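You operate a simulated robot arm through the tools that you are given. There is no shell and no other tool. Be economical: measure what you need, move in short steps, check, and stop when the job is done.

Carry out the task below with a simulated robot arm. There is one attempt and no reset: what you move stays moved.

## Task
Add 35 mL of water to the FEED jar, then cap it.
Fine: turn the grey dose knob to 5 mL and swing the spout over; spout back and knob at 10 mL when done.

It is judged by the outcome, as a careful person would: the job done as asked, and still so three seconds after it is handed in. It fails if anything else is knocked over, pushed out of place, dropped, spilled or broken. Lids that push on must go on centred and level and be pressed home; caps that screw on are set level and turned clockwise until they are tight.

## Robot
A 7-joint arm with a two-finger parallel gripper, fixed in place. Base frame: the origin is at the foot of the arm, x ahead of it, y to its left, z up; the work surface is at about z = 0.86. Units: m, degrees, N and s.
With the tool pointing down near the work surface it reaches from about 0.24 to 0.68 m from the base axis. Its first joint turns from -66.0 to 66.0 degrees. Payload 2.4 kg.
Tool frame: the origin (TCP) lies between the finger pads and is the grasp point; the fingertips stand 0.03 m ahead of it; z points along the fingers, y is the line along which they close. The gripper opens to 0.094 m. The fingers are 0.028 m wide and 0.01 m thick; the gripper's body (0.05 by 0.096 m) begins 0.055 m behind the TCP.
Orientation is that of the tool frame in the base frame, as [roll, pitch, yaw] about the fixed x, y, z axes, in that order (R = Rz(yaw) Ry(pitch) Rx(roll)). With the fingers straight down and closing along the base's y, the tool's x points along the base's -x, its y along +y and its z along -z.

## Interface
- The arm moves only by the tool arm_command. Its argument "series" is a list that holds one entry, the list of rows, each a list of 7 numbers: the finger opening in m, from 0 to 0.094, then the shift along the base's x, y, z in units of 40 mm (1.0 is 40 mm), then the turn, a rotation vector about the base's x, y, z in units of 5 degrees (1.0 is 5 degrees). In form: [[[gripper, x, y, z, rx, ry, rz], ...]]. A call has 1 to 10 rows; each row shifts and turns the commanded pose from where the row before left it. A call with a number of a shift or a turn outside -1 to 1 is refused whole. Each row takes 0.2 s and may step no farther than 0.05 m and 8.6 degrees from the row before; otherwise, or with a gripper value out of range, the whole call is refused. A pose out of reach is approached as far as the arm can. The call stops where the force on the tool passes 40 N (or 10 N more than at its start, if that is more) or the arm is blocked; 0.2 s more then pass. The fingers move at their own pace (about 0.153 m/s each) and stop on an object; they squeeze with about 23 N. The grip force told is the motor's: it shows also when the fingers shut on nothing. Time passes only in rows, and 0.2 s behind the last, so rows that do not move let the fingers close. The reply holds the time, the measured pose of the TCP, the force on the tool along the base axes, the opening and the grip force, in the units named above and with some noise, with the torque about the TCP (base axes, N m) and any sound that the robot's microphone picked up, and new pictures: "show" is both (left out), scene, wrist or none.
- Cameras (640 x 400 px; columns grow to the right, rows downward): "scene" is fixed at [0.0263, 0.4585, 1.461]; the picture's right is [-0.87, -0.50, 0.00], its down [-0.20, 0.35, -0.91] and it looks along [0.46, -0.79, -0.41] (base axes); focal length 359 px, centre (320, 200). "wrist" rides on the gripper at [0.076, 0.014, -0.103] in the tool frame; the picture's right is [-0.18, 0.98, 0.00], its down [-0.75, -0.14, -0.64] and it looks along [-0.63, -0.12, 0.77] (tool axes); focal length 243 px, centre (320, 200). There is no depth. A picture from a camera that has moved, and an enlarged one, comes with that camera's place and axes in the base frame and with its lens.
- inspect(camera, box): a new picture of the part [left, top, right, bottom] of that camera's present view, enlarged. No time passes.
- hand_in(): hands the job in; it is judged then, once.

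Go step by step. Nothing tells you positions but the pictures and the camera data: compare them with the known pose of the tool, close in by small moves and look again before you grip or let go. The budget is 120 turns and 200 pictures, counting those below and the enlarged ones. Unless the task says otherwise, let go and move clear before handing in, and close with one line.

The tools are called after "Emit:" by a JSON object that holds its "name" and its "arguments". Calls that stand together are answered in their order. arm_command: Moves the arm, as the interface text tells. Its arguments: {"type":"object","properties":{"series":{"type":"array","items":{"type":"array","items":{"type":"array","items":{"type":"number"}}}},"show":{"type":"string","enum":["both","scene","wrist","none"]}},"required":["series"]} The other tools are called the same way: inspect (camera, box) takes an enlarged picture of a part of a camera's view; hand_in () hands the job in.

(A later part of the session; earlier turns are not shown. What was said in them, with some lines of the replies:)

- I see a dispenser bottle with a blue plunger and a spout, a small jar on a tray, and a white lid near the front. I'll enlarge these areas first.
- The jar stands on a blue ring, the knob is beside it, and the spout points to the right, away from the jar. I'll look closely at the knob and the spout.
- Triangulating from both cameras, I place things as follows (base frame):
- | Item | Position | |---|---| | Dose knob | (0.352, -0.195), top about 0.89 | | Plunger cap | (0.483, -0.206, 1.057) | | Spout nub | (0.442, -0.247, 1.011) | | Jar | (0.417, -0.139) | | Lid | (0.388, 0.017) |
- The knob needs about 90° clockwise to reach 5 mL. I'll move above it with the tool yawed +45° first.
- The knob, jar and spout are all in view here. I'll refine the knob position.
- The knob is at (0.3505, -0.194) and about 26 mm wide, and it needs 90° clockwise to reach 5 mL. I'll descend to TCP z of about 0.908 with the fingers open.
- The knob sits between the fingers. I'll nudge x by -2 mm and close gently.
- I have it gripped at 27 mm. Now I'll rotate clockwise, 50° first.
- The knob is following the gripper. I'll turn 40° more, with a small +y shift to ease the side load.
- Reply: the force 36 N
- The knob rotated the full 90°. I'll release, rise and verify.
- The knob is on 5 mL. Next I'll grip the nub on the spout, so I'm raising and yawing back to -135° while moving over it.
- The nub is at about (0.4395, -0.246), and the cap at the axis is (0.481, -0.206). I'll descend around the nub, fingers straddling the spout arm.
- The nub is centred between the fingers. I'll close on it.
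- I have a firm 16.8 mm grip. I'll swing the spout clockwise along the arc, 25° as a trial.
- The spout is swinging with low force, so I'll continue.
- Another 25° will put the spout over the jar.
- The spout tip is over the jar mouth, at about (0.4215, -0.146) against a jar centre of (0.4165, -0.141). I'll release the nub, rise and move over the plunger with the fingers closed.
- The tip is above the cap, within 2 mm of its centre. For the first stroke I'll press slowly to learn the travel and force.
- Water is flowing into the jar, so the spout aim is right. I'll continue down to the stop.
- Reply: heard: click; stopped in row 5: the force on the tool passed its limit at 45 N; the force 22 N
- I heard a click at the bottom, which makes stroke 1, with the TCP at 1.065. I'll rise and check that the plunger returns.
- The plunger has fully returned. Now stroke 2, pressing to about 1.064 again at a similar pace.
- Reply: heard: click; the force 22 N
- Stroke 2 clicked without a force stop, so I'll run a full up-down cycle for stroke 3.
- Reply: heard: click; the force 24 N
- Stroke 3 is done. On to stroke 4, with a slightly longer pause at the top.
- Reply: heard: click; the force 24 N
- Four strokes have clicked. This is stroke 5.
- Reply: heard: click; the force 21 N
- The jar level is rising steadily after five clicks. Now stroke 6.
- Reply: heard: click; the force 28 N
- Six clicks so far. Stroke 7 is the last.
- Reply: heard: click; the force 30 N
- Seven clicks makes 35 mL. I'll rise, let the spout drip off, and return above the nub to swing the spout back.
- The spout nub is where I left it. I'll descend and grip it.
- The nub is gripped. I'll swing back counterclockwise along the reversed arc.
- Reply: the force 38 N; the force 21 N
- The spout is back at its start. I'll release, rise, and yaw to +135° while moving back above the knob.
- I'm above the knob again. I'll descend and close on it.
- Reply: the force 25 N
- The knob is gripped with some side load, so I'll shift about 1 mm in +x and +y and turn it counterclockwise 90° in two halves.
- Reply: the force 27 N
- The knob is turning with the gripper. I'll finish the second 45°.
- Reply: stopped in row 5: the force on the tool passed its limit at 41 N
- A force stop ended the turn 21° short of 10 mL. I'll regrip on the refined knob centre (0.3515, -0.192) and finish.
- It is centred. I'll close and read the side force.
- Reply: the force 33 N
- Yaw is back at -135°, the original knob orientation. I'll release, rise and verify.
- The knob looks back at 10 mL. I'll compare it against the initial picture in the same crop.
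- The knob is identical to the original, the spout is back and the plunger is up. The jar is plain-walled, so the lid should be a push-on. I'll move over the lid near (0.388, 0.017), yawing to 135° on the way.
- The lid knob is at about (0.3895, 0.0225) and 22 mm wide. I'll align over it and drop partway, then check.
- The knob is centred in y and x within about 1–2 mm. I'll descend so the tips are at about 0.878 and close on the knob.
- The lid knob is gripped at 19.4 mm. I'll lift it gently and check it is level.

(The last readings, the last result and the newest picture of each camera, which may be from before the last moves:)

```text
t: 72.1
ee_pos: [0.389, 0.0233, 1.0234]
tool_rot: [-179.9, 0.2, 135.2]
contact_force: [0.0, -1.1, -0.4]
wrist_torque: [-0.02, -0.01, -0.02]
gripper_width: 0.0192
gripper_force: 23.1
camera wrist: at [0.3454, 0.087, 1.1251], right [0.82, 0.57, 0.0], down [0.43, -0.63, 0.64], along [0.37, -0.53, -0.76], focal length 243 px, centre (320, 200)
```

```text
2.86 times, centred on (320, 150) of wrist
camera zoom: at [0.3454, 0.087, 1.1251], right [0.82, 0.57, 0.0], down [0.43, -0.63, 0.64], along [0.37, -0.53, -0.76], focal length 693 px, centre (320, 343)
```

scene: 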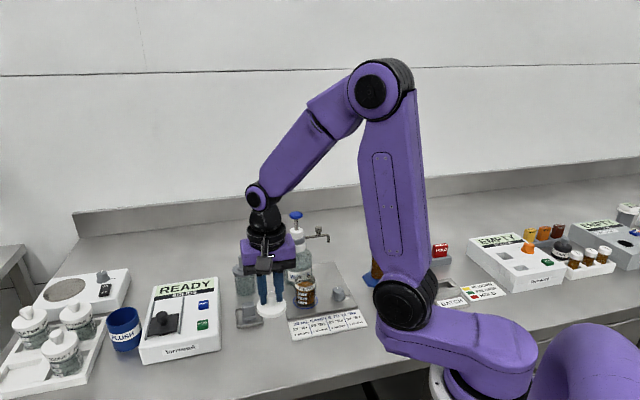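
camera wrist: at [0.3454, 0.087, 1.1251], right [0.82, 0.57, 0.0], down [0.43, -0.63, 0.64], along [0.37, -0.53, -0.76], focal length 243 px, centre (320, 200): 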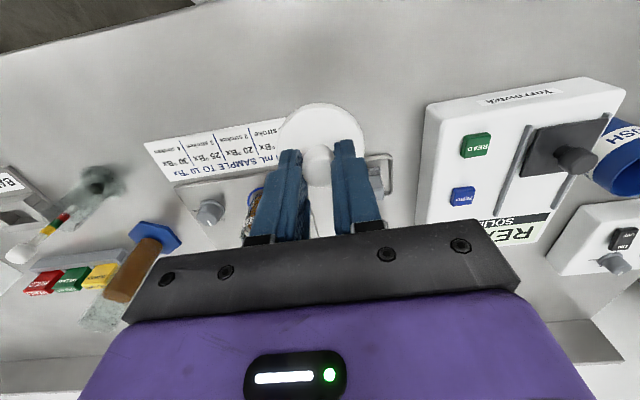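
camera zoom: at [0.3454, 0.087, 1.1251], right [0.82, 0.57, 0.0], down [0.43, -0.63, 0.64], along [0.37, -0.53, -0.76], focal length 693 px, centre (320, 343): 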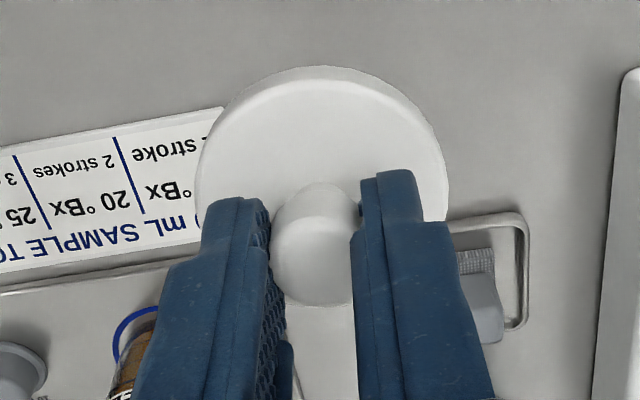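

The lid is held level. I'll carry it over the jar at (0.4155, -0.139), a little higher for clearance, and then check alignment.

Emit:
{"name": "arm_command", "arguments": {"series": [[[0.015, 0, 0, 0.5, 0, 0, 0], [0.015, 0.1, -0.6, 0.3, 0, 0, 0], [0.015, 0.11, -0.7, 0, 0, 0, 0], [0.015, 0.11, -0.7, 0, 0, 0, 0], [0.015, 0.11, -0.7, 0, 0, 0, 0], [0.015, 0.11, -0.7, 0, 0, 0, 0], [0.015, 0.11, -0.65, 0, 0, 0, 0], [0.015, 0, 0, 0, 0, 0, 0]]]}}

Emit:
{"name": "inspect", "arguments": {"camera": "scene", "box": [265, 230, 355, 320]}}

Emit:
{"name": "inspect", "arguments": {"camera": "wrist", "box": [240, 20, 400, 220]}}

```text
t: 73.9
ee_pos: [0.4142, -0.1387, 1.0544]
tool_rot: [180.0, 0.2, 135.2]
contact_force: [-0.2, -0.3, 0.4]
wrist_torque: [0.0, -0.02, 0.0]
gripper_width: 0.0193
gripper_force: 23.6
camera wrist: at [0.3697, -0.0742, 1.1555], right [0.82, 0.57, 0.0], down [0.43, -0.63, 0.64], along [0.37, -0.53, -0.76], focal length 243 px, centre (320, 200)
```

scene: 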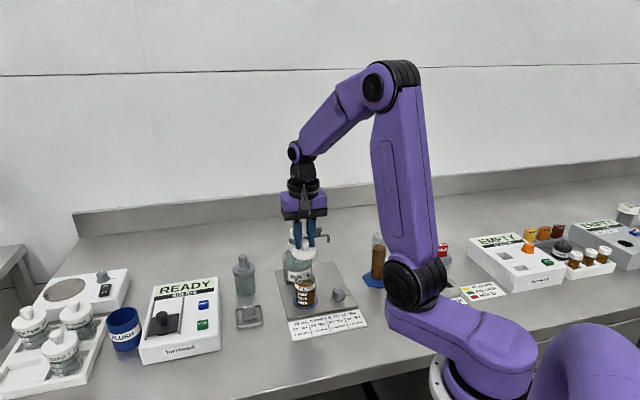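
wrist: 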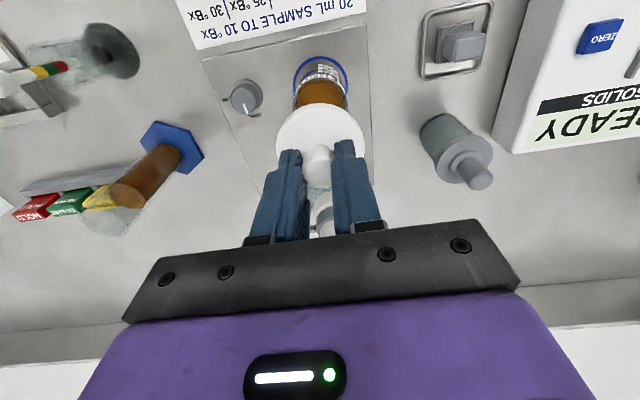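

```text
4.44 times, centred on (310, 275) of scene
camera zoom: at [0.0263, 0.4584, 1.461], right [-0.87, -0.5, 0.0], down [-0.2, 0.35, -0.91], along [0.46, -0.79, -0.41], focal length 1595 px, centre (364, -133)
```

zoom: 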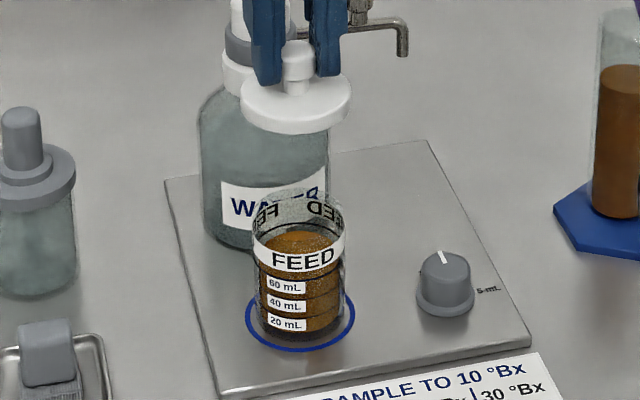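

```text
2.00 times, centred on (320, 120) of wrist
camera zoom: at [0.3697, -0.0742, 1.1555], right [0.82, 0.57, 0.0], down [0.43, -0.63, 0.64], along [0.37, -0.53, -0.76], focal length 485 px, centre (320, 360)
```

zoom: 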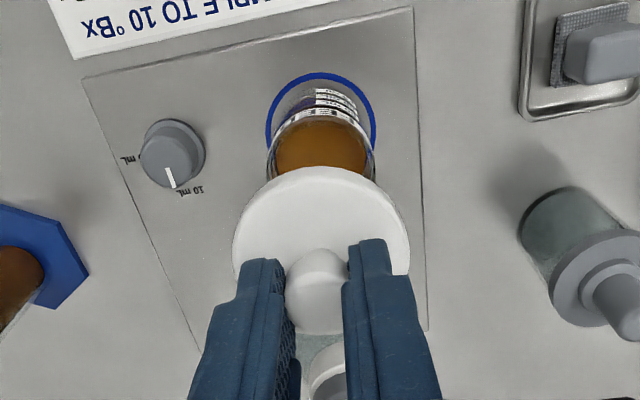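

The lid and jar line up across the camera's right axis, but the depth direction is uncertain by a few mm. I'll raise and shift slightly so the wrist camera sees the whole jar rim.

Emit:
{"name": "arm_command", "arguments": {"series": [[[0.015, 0, 0, 0.7, 0, 0, 0], [0.015, 0, 0, 0.7, 0, 0, 0], [0.015, 0, 0, 0.7, 0, 0, 0], [0.015, 0.3, -0.43, 0, 0, 0, 0], [0.015, 0.3, -0.43, 0, 0, 0, 0], [0.015, 0, 0, 0, 0, 0, 0]]], "show": "wrist"}}

Emit:
{"name": "inspect", "arguments": {"camera": "wrist", "box": [280, 30, 360, 110]}}

Emit:
{"name": "inspect", "arguments": {"camera": "scene", "box": [285, 265, 330, 315]}}

```text
t: 75.3
ee_pos: [0.4386, -0.1737, 1.1375]
tool_rot: [180.0, 0.1, 135.2]
contact_force: [-0.2, 0.4, 1.3]
wrist_torque: [0.0, -0.04, -0.03]
gripper_width: 0.0196
gripper_force: 23.1
camera wrist: at [0.3944, -0.1094, 1.2387], right [0.82, 0.57, 0.0], down [0.43, -0.63, 0.65], along [0.37, -0.53, -0.76], focal length 243 px, centre (320, 200)
```

wrist: 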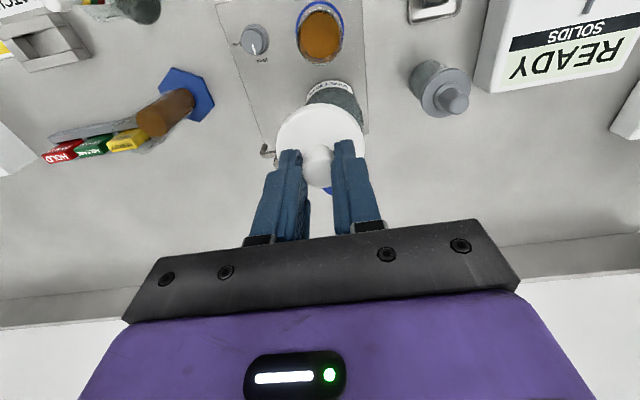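

```text
5.00 times, centred on (320, 70) of wrist
camera zoom: at [0.3944, -0.1094, 1.2387], right [0.82, 0.57, 0.0], down [0.43, -0.63, 0.65], along [0.37, -0.53, -0.76], focal length 1213 px, centre (320, 850)
```

zoom: 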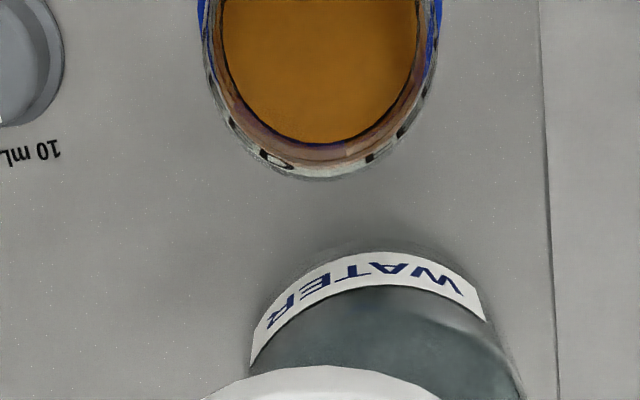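

```text
8.00 times, centred on (308, 290) of scene
camera zoom: at [0.0263, 0.4585, 1.461], right [-0.87, -0.5, 0.0], down [-0.2, 0.35, -0.91], along [0.46, -0.79, -0.41], focal length 2870 px, centre (420, -520)
```

zoom: 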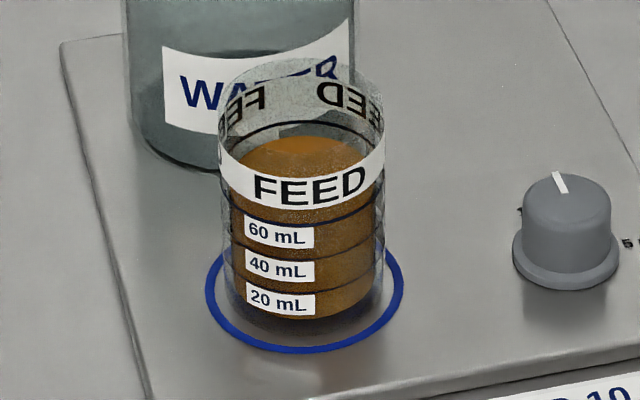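

The rim extends above that crop, so I'll take one covering the whole jar.

Emit:
{"name": "inspect", "arguments": {"camera": "wrist", "box": [280, 0, 360, 80]}}

Emit:
{"name": "inspect", "arguments": {"camera": "wrist", "box": [260, 90, 380, 210]}}

```text
5.00 times, centred on (320, 40) of wrist
camera zoom: at [0.3944, -0.1094, 1.2387], right [0.82, 0.57, 0.0], down [0.43, -0.63, 0.65], along [0.37, -0.53, -0.76], focal length 1213 px, centre (320, 1000)
```

zoom: 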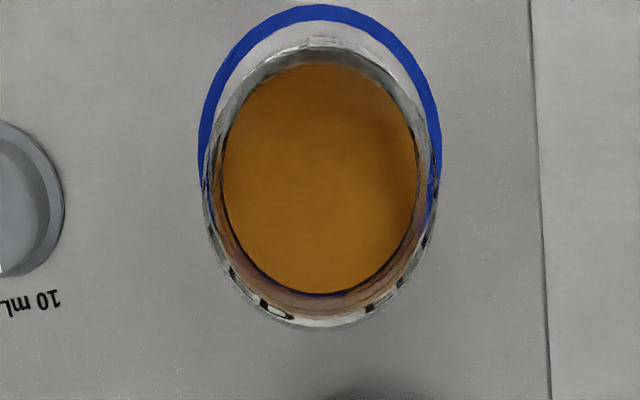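

```text
3.33 times, centred on (320, 150) of wrist
camera zoom: at [0.3944, -0.1094, 1.2387], right [0.82, 0.57, 0.0], down [0.43, -0.63, 0.65], along [0.37, -0.53, -0.76], focal length 809 px, centre (320, 367)
```

zoom: 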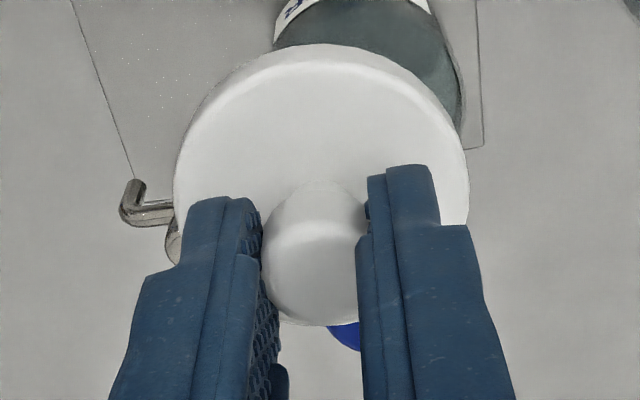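

From this view the jar rim centre is about (0.413, -0.136), and the lid centre is about 2 mm outward of the TCP, so the TCP target is (0.414, -0.138). I'll return there and descend to just above the rim.

Emit:
{"name": "arm_command", "arguments": {"series": [[[0.015, -0.31, 0.45, 0, 0, 0, 0], [0.015, -0.31, 0.445, 0, 0, 0, 0], [0.015, 0, 0, -0.8, 0, 0, 0], [0.015, 0, 0, -0.8, 0, 0, 0], [0.015, 0, 0, -0.8, 0, 0, 0], [0.015, 0, 0, -0.8, 0, 0, 0], [0.015, 0, 0, -0.3, 0, 0, 0], [0.015, 0, 0, 0, 0, 0, 0]]]}}

Emit:
{"name": "inspect", "arguments": {"camera": "scene", "box": [280, 245, 335, 315]}}

Emit:
{"name": "inspect", "arguments": {"camera": "wrist", "box": [260, 70, 380, 190]}}

```text
t: 77.1
ee_pos: [0.4143, -0.1373, 0.9981]
tool_rot: [-179.9, 0.2, 135.3]
contact_force: [0.1, -0.4, -0.4]
wrist_torque: [-0.03, -0.01, -0.02]
gripper_width: 0.0194
gripper_force: 22.5
camera wrist: at [0.3702, -0.0722, 1.0989], right [0.82, 0.57, 0.0], down [0.43, -0.63, 0.65], along [0.37, -0.53, -0.76], focal length 243 px, centre (320, 200)
```

scene: 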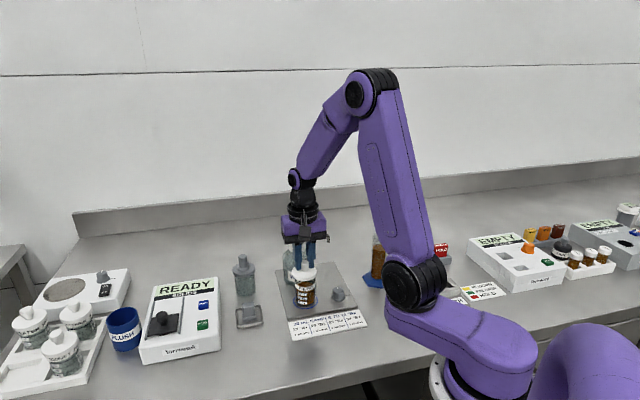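
wrist: 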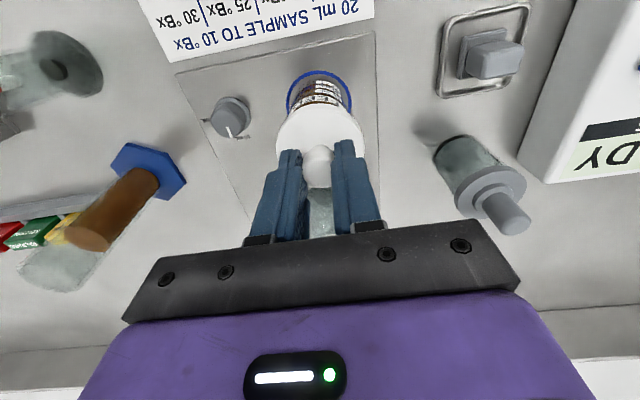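

```text
5.71 times, centred on (308, 280) of scene
camera zoom: at [0.0263, 0.4585, 1.461], right [-0.87, -0.5, 0.0], down [-0.2, 0.35, -0.91], along [0.46, -0.79, -0.41], focal length 2050 px, centre (391, -257)
```

zoom: 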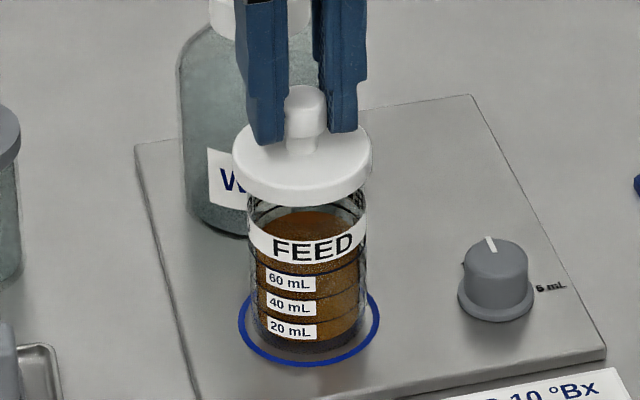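

```text
3.33 times, centred on (320, 130) of wrist
camera zoom: at [0.3702, -0.0722, 1.0989], right [0.82, 0.57, 0.0], down [0.43, -0.63, 0.65], along [0.37, -0.53, -0.76], focal length 809 px, centre (320, 433)
```

zoom: 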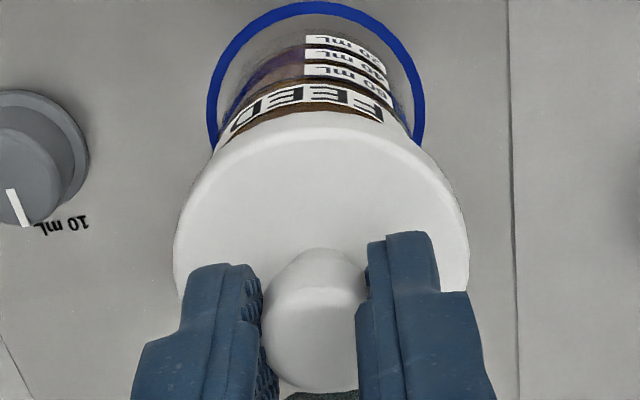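

The lid is about 1.4 mm off to one side, and both cameras agree. I'll correct by (-1.2, -0.8) mm and lower slowly until contact.

Emit:
{"name": "arm_command", "arguments": {"series": [[[0.015, -0.03, -0.02, 0, 0, 0, 0], [0.015, 0, 0, -0.1, 0, 0, 0], [0.015, 0, 0, -0.1, 0, 0, 0], [0.015, 0, 0, -0.05, 0, 0, 0], [0.015, 0, 0, -0.05, 0, 0, 0], [0.015, 0, 0, -0.05, 0, 0, 0]]], "show": "none"}}

Emit:
{"name": "inspect", "arguments": {"camera": "scene", "box": [280, 245, 335, 315]}}

Emit:
{"name": "inspect", "arguments": {"camera": "wrist", "box": [260, 70, 380, 190]}}

```text
t: 78.5
ee_pos: [0.4135, -0.1384, 0.9842]
tool_rot: [-179.9, 0.3, 135.2]
contact_force: [0.3, 0.5, -0.3]
wrist_torque: [-0.01, 0.0, 0.02]
gripper_width: 0.0191
gripper_force: 22.8
```

```text
5.71 times, centred on (308, 280) of scene
camera zoom: at [0.0263, 0.4585, 1.461], right [-0.87, -0.5, 0.0], down [-0.2, 0.35, -0.91], along [0.46, -0.79, -0.41], focal length 2050 px, centre (391, -257)
```

zoom: 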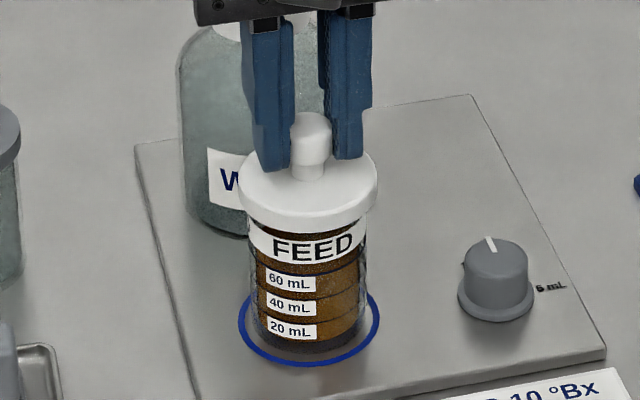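

```text
3.33 times, centred on (320, 130) of wrist
camera zoom: at [0.3685, -0.0736, 1.0854], right [0.82, 0.57, 0.0], down [0.43, -0.63, 0.65], along [0.37, -0.53, -0.76], focal length 809 px, centre (320, 433)
```

zoom: 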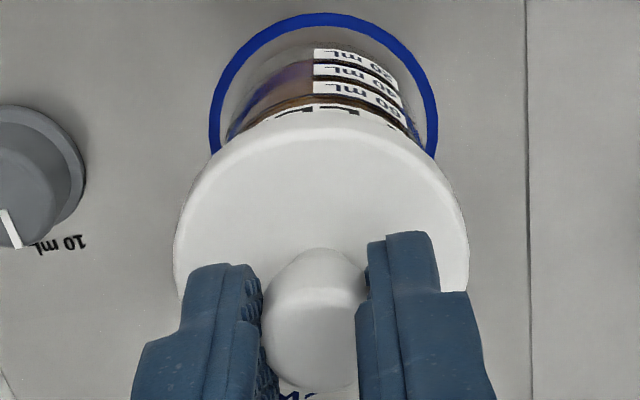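

Laterally centred in both views. I'll keep lowering in 1–2 mm steps until contact.

Emit:
{"name": "arm_command", "arguments": {"series": [[[0.015, 0, 0, -0.05, 0, 0, 0], [0.015, 0, 0, -0.05, 0, 0, 0], [0.015, 0, 0, -0.05, 0, 0, 0]]], "show": "none"}}

```text
t: 79.3
ee_pos: [0.4127, -0.1375, 0.9775]
tool_rot: [-179.9, 0.1, 135.1]
contact_force: [-0.3, 0.4, 3.1]
wrist_torque: [0.01, 0.05, -0.02]
gripper_width: 0.0194
gripper_force: 23.3
heard: snap
```

I heard a snap with slight contact force. I'll look.

Emit:
{"name": "inspect", "arguments": {"camera": "scene", "box": [280, 245, 335, 315]}}

Emit:
{"name": "inspect", "arguments": {"camera": "wrist", "box": [260, 70, 380, 190]}}

```text
5.71 times, centred on (308, 280) of scene
camera zoom: at [0.0263, 0.4585, 1.461], right [-0.87, -0.5, 0.0], down [-0.2, 0.35, -0.91], along [0.46, -0.79, -0.41], focal length 2050 px, centre (391, -257)
```

zoom: 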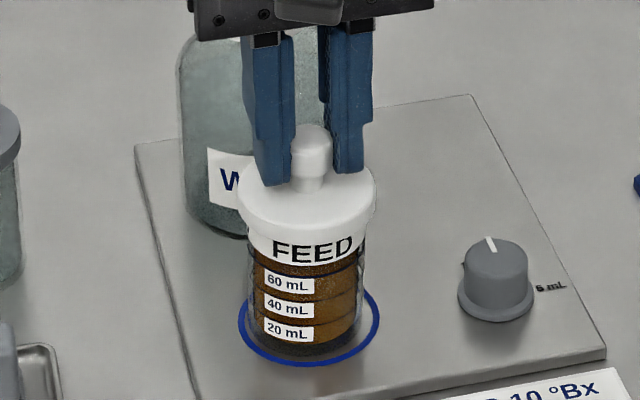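

```text
3.33 times, centred on (320, 130) of wrist
camera zoom: at [0.3683, -0.0731, 1.0792], right [0.82, 0.57, 0.0], down [0.44, -0.63, 0.64], along [0.36, -0.53, -0.77], focal length 809 px, centre (320, 433)
```

zoom: 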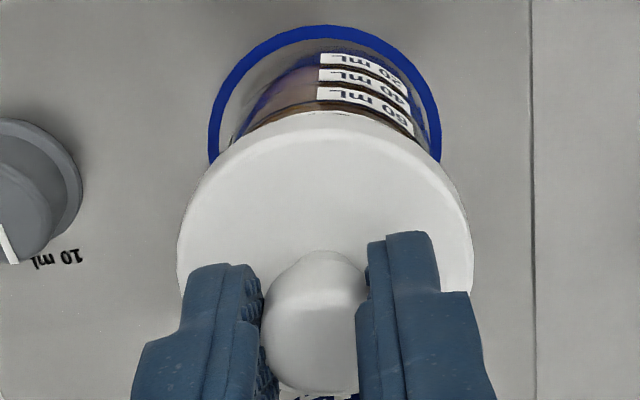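

The lid looks seated after the snap. I'll press a bit further to confirm it is home.

Emit:
{"name": "arm_command", "arguments": {"series": [[[0.015, 0, 0, -0.03, 0, 0, 0], [0.015, 0, 0, -0.03, 0, 0, 0], [0.015, 0, 0, -0.03, 0, 0, 0], [0.015, 0, 0, -0.03, 0, 0, 0]]], "show": "none"}}

```text
t: 80.3
ee_pos: [0.4144, -0.1384, 0.9742]
tool_rot: [179.9, 0.4, 135.2]
contact_force: [2.9, 5.4, 28.2]
wrist_torque: [0.12, -0.17, 0.02]
gripper_width: 0.0194
gripper_force: 23.4
```

It is firm at 28 N with no further travel. I'll relax, release and rise clear.

Emit:
{"name": "arm_command", "arguments": {"series": [[[0.015, 0, 0, 0.07, 0, 0, 0], [0.05, 0, 0, 0, 0, 0, 0], [0.05, 0, 0, 0, 0, 0, 0], [0.05, 0, 0, 0.5, 0, 0, 0], [0.05, 0, 0, 0.8, 0, 0, 0], [0.05, 0, 0, 0.8, 0, 0, 0], [0.05, 0, 0, 0.8, 0, 0, 0], [0.05, -0.3, 0.3, 0, 0, 0, 0], [0.05, 0, 0, 0, 0, 0, 0]]]}}

Emit:
{"name": "inspect", "arguments": {"camera": "scene", "box": [280, 245, 335, 315]}}

Emit:
{"name": "inspect", "arguments": {"camera": "wrist", "box": [240, 50, 400, 210]}}

```text
t: 82.3
ee_pos: [0.4033, -0.1263, 1.0913]
tool_rot: [-180.0, 0.2, 135.2]
contact_force: [0.3, 0.3, 0.1]
wrist_torque: [-0.01, -0.02, -0.01]
gripper_width: 0.0501
gripper_force: 0.0
camera wrist: at [0.3574, -0.0623, 1.1939], right [0.82, 0.57, 0.0], down [0.43, -0.63, 0.65], along [0.37, -0.53, -0.76], focal length 243 px, centre (320, 200)
```

scene: 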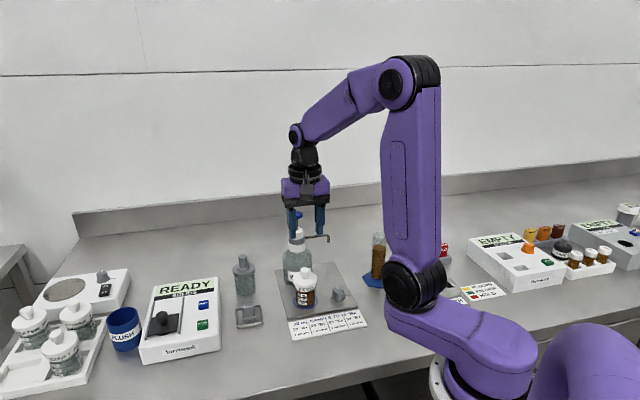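
wrist: 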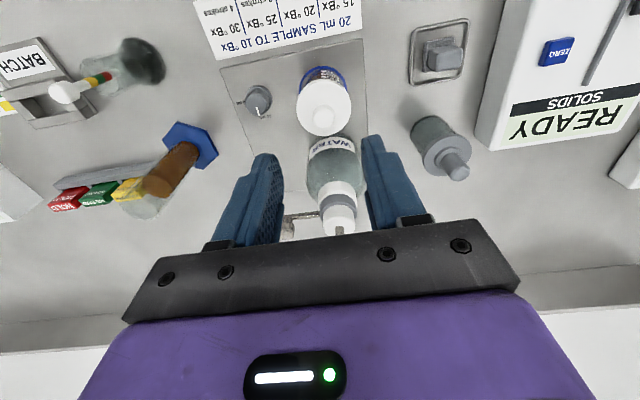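

```text
5.71 times, centred on (308, 280) of scene
camera zoom: at [0.0263, 0.4585, 1.461], right [-0.87, -0.5, 0.0], down [-0.2, 0.35, -0.91], along [0.46, -0.79, -0.41], focal length 2050 px, centre (391, -257)
```

zoom: 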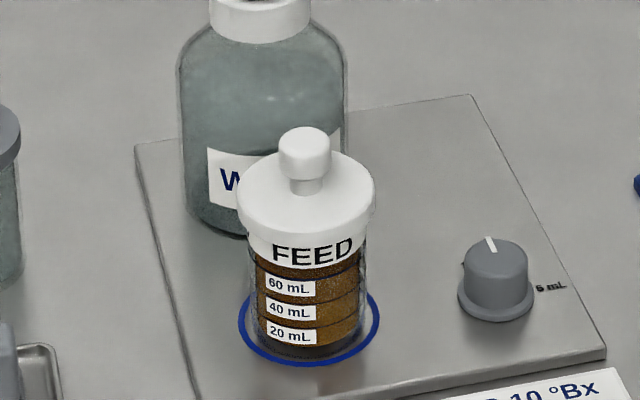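

```text
2.50 times, centred on (320, 130) of wrist
camera zoom: at [0.3574, -0.0623, 1.1939], right [0.82, 0.57, 0.0], down [0.43, -0.63, 0.65], along [0.37, -0.53, -0.76], focal length 606 px, centre (320, 375)
```

zoom: 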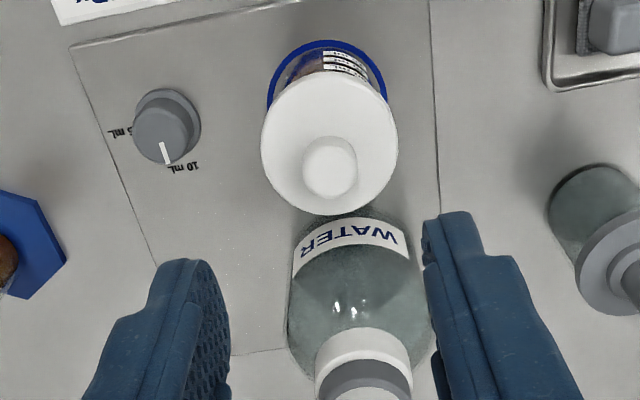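

The lid sits centred and level. I'll confirm with one straight press on the knob top using closed fingers.

Emit:
{"name": "arm_command", "arguments": {"series": [[[0, 0.23, -0.24, 0, 0, 0, 0], [0, 0, 0, -0.6, 0, 0, 0], [0, 0, 0, -0.8, 0, 0, 0], [0, 0, 0, -0.6, 0, 0, 0], [0, 0, 0, -0.15, 0, 0, 0], [0, 0, 0, -0.1, 0, 0, 0], [0, 0, 0, -0.1, 0, 0, 0], [0, 0, 0, -0.1, 0, 0, 0], [0, 0, 0, -0.1, 0, 0, 0], [0, 0, 0, -0.1, 0, 0, 0]]], "show": "wrist"}}

Emit:
{"name": "inspect", "arguments": {"camera": "scene", "box": [280, 245, 335, 315]}}

```text
t: 84.3
ee_pos: [0.412, -0.1376, 0.9942]
tool_rot: [179.9, 0.7, 135.2]
contact_force: [-2.3, 1.5, 13.4]
wrist_torque: [0.04, 0.01, 0.01]
gripper_width: 0.0
gripper_force: 23.1
stopped in row 10: the force on the tool passed its limit at 50 N (the readings are from after the stop); the commanded pose is now the measured one
camera wrist: at [0.367, -0.0712, 1.0944], right [0.82, 0.57, 0.0], down [0.43, -0.63, 0.65], along [0.37, -0.53, -0.76], focal length 243 px, centre (320, 200)
```

wrist: 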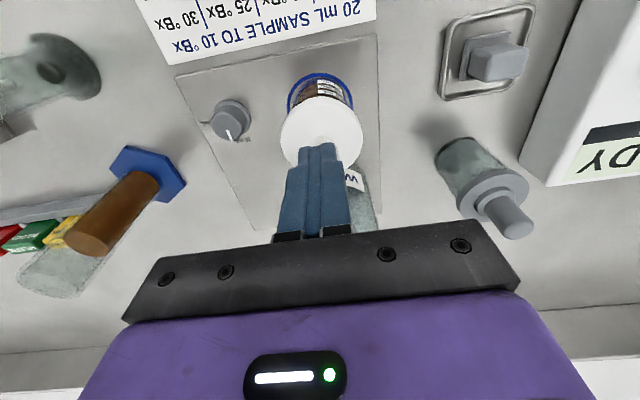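

```text
5.71 times, centred on (308, 280) of scene
camera zoom: at [0.026, 0.4586, 1.4609], right [-0.87, -0.5, 0.0], down [-0.2, 0.35, -0.91], along [0.46, -0.79, -0.41], focal length 2050 px, centre (391, -257)
```

zoom: 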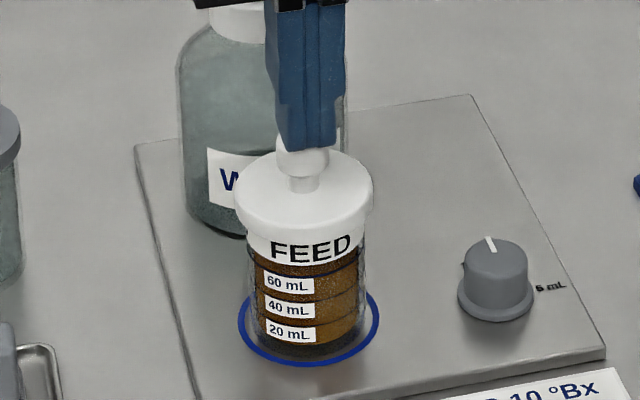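

The lid is pressed solid at 50 N with no further travel. I'll retreat upward and clear, then do a last check.

Emit:
{"name": "arm_command", "arguments": {"series": [[[0, 0, 0, 0.4, 0, 0, 0], [0, 0, 0, 0.8, 0, 0, 0], [0, 0, 0, 0.8, 0, 0, 0], [0, 0, 0, 0.8, 0, 0, 0], [0.04, -0.7, 0.3, 0.6, 0, 0, 0], [0.04, -0.7, 0.3, 0.5, 0, 0, 0], [0.04, 0, 0, 0, 0, 0, 0]]]}}

Emit:
{"name": "inspect", "arguments": {"camera": "scene", "box": [220, 200, 420, 370]}}

Emit:
{"name": "inspect", "arguments": {"camera": "scene", "box": [280, 245, 335, 315]}}

```text
t: 85.9
ee_pos: [0.3574, -0.1115, 1.1489]
tool_rot: [179.9, 0.6, 135.2]
contact_force: [-0.2, -0.4, 0.3]
wrist_torque: [0.03, 0.03, -0.01]
gripper_width: 0.04
gripper_force: 0.1
camera wrist: at [0.3123, -0.0468, 1.2488], right [0.82, 0.57, 0.0], down [0.43, -0.63, 0.65], along [0.37, -0.53, -0.76], focal length 243 px, centre (320, 200)
```

scene: 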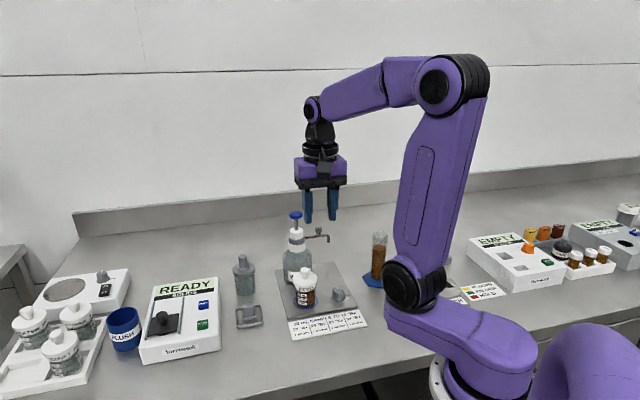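
wrist: 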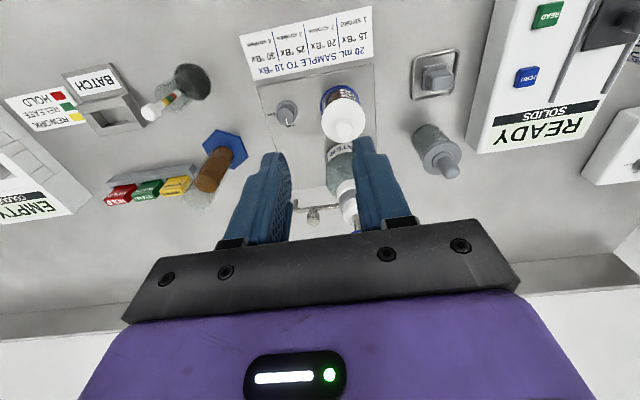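

```text
2.35 times, centred on (320, 285) of scene
camera zoom: at [0.0263, 0.4585, 1.461], right [-0.87, -0.5, 0.0], down [-0.2, 0.35, -0.91], along [0.46, -0.79, -0.41], focal length 844 px, centre (320, 0)
```

zoom: 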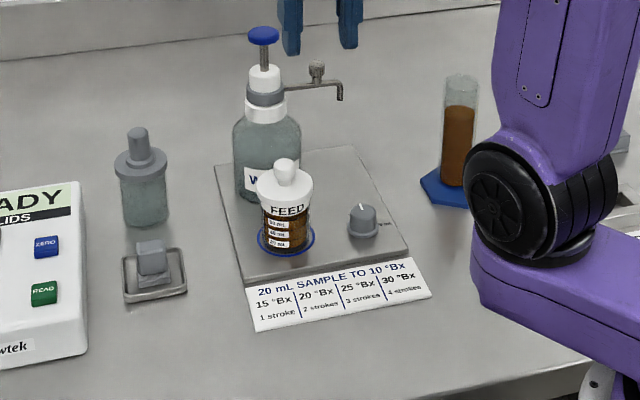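

```text
5.71 times, centred on (308, 280) of scene
camera zoom: at [0.0263, 0.4585, 1.461], right [-0.87, -0.5, 0.0], down [-0.2, 0.35, -0.91], along [0.46, -0.79, -0.41], focal length 2050 px, centre (391, -257)
```

zoom: 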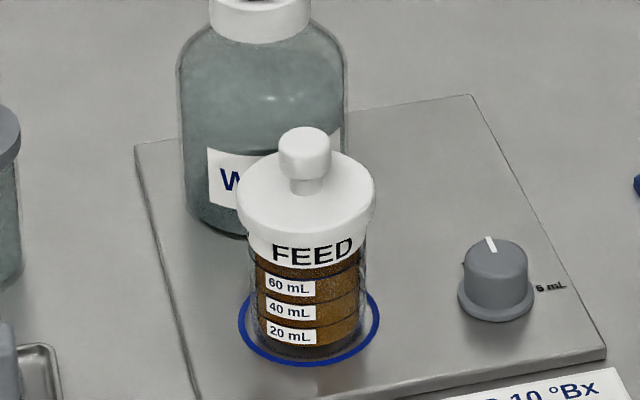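

The lid is home and level, the spout is back, the knob is on 10 mL, and nothing else has moved. I'm handing in.

Emit:
{"name": "hand_in", "arguments": {}}

```text
The job is handed in.
```

I added 35 mL of water to the FEED jar (seven strokes at 5 mL) and pressed the lid on until it snapped; the spout is back and the knob is at 10 mL.
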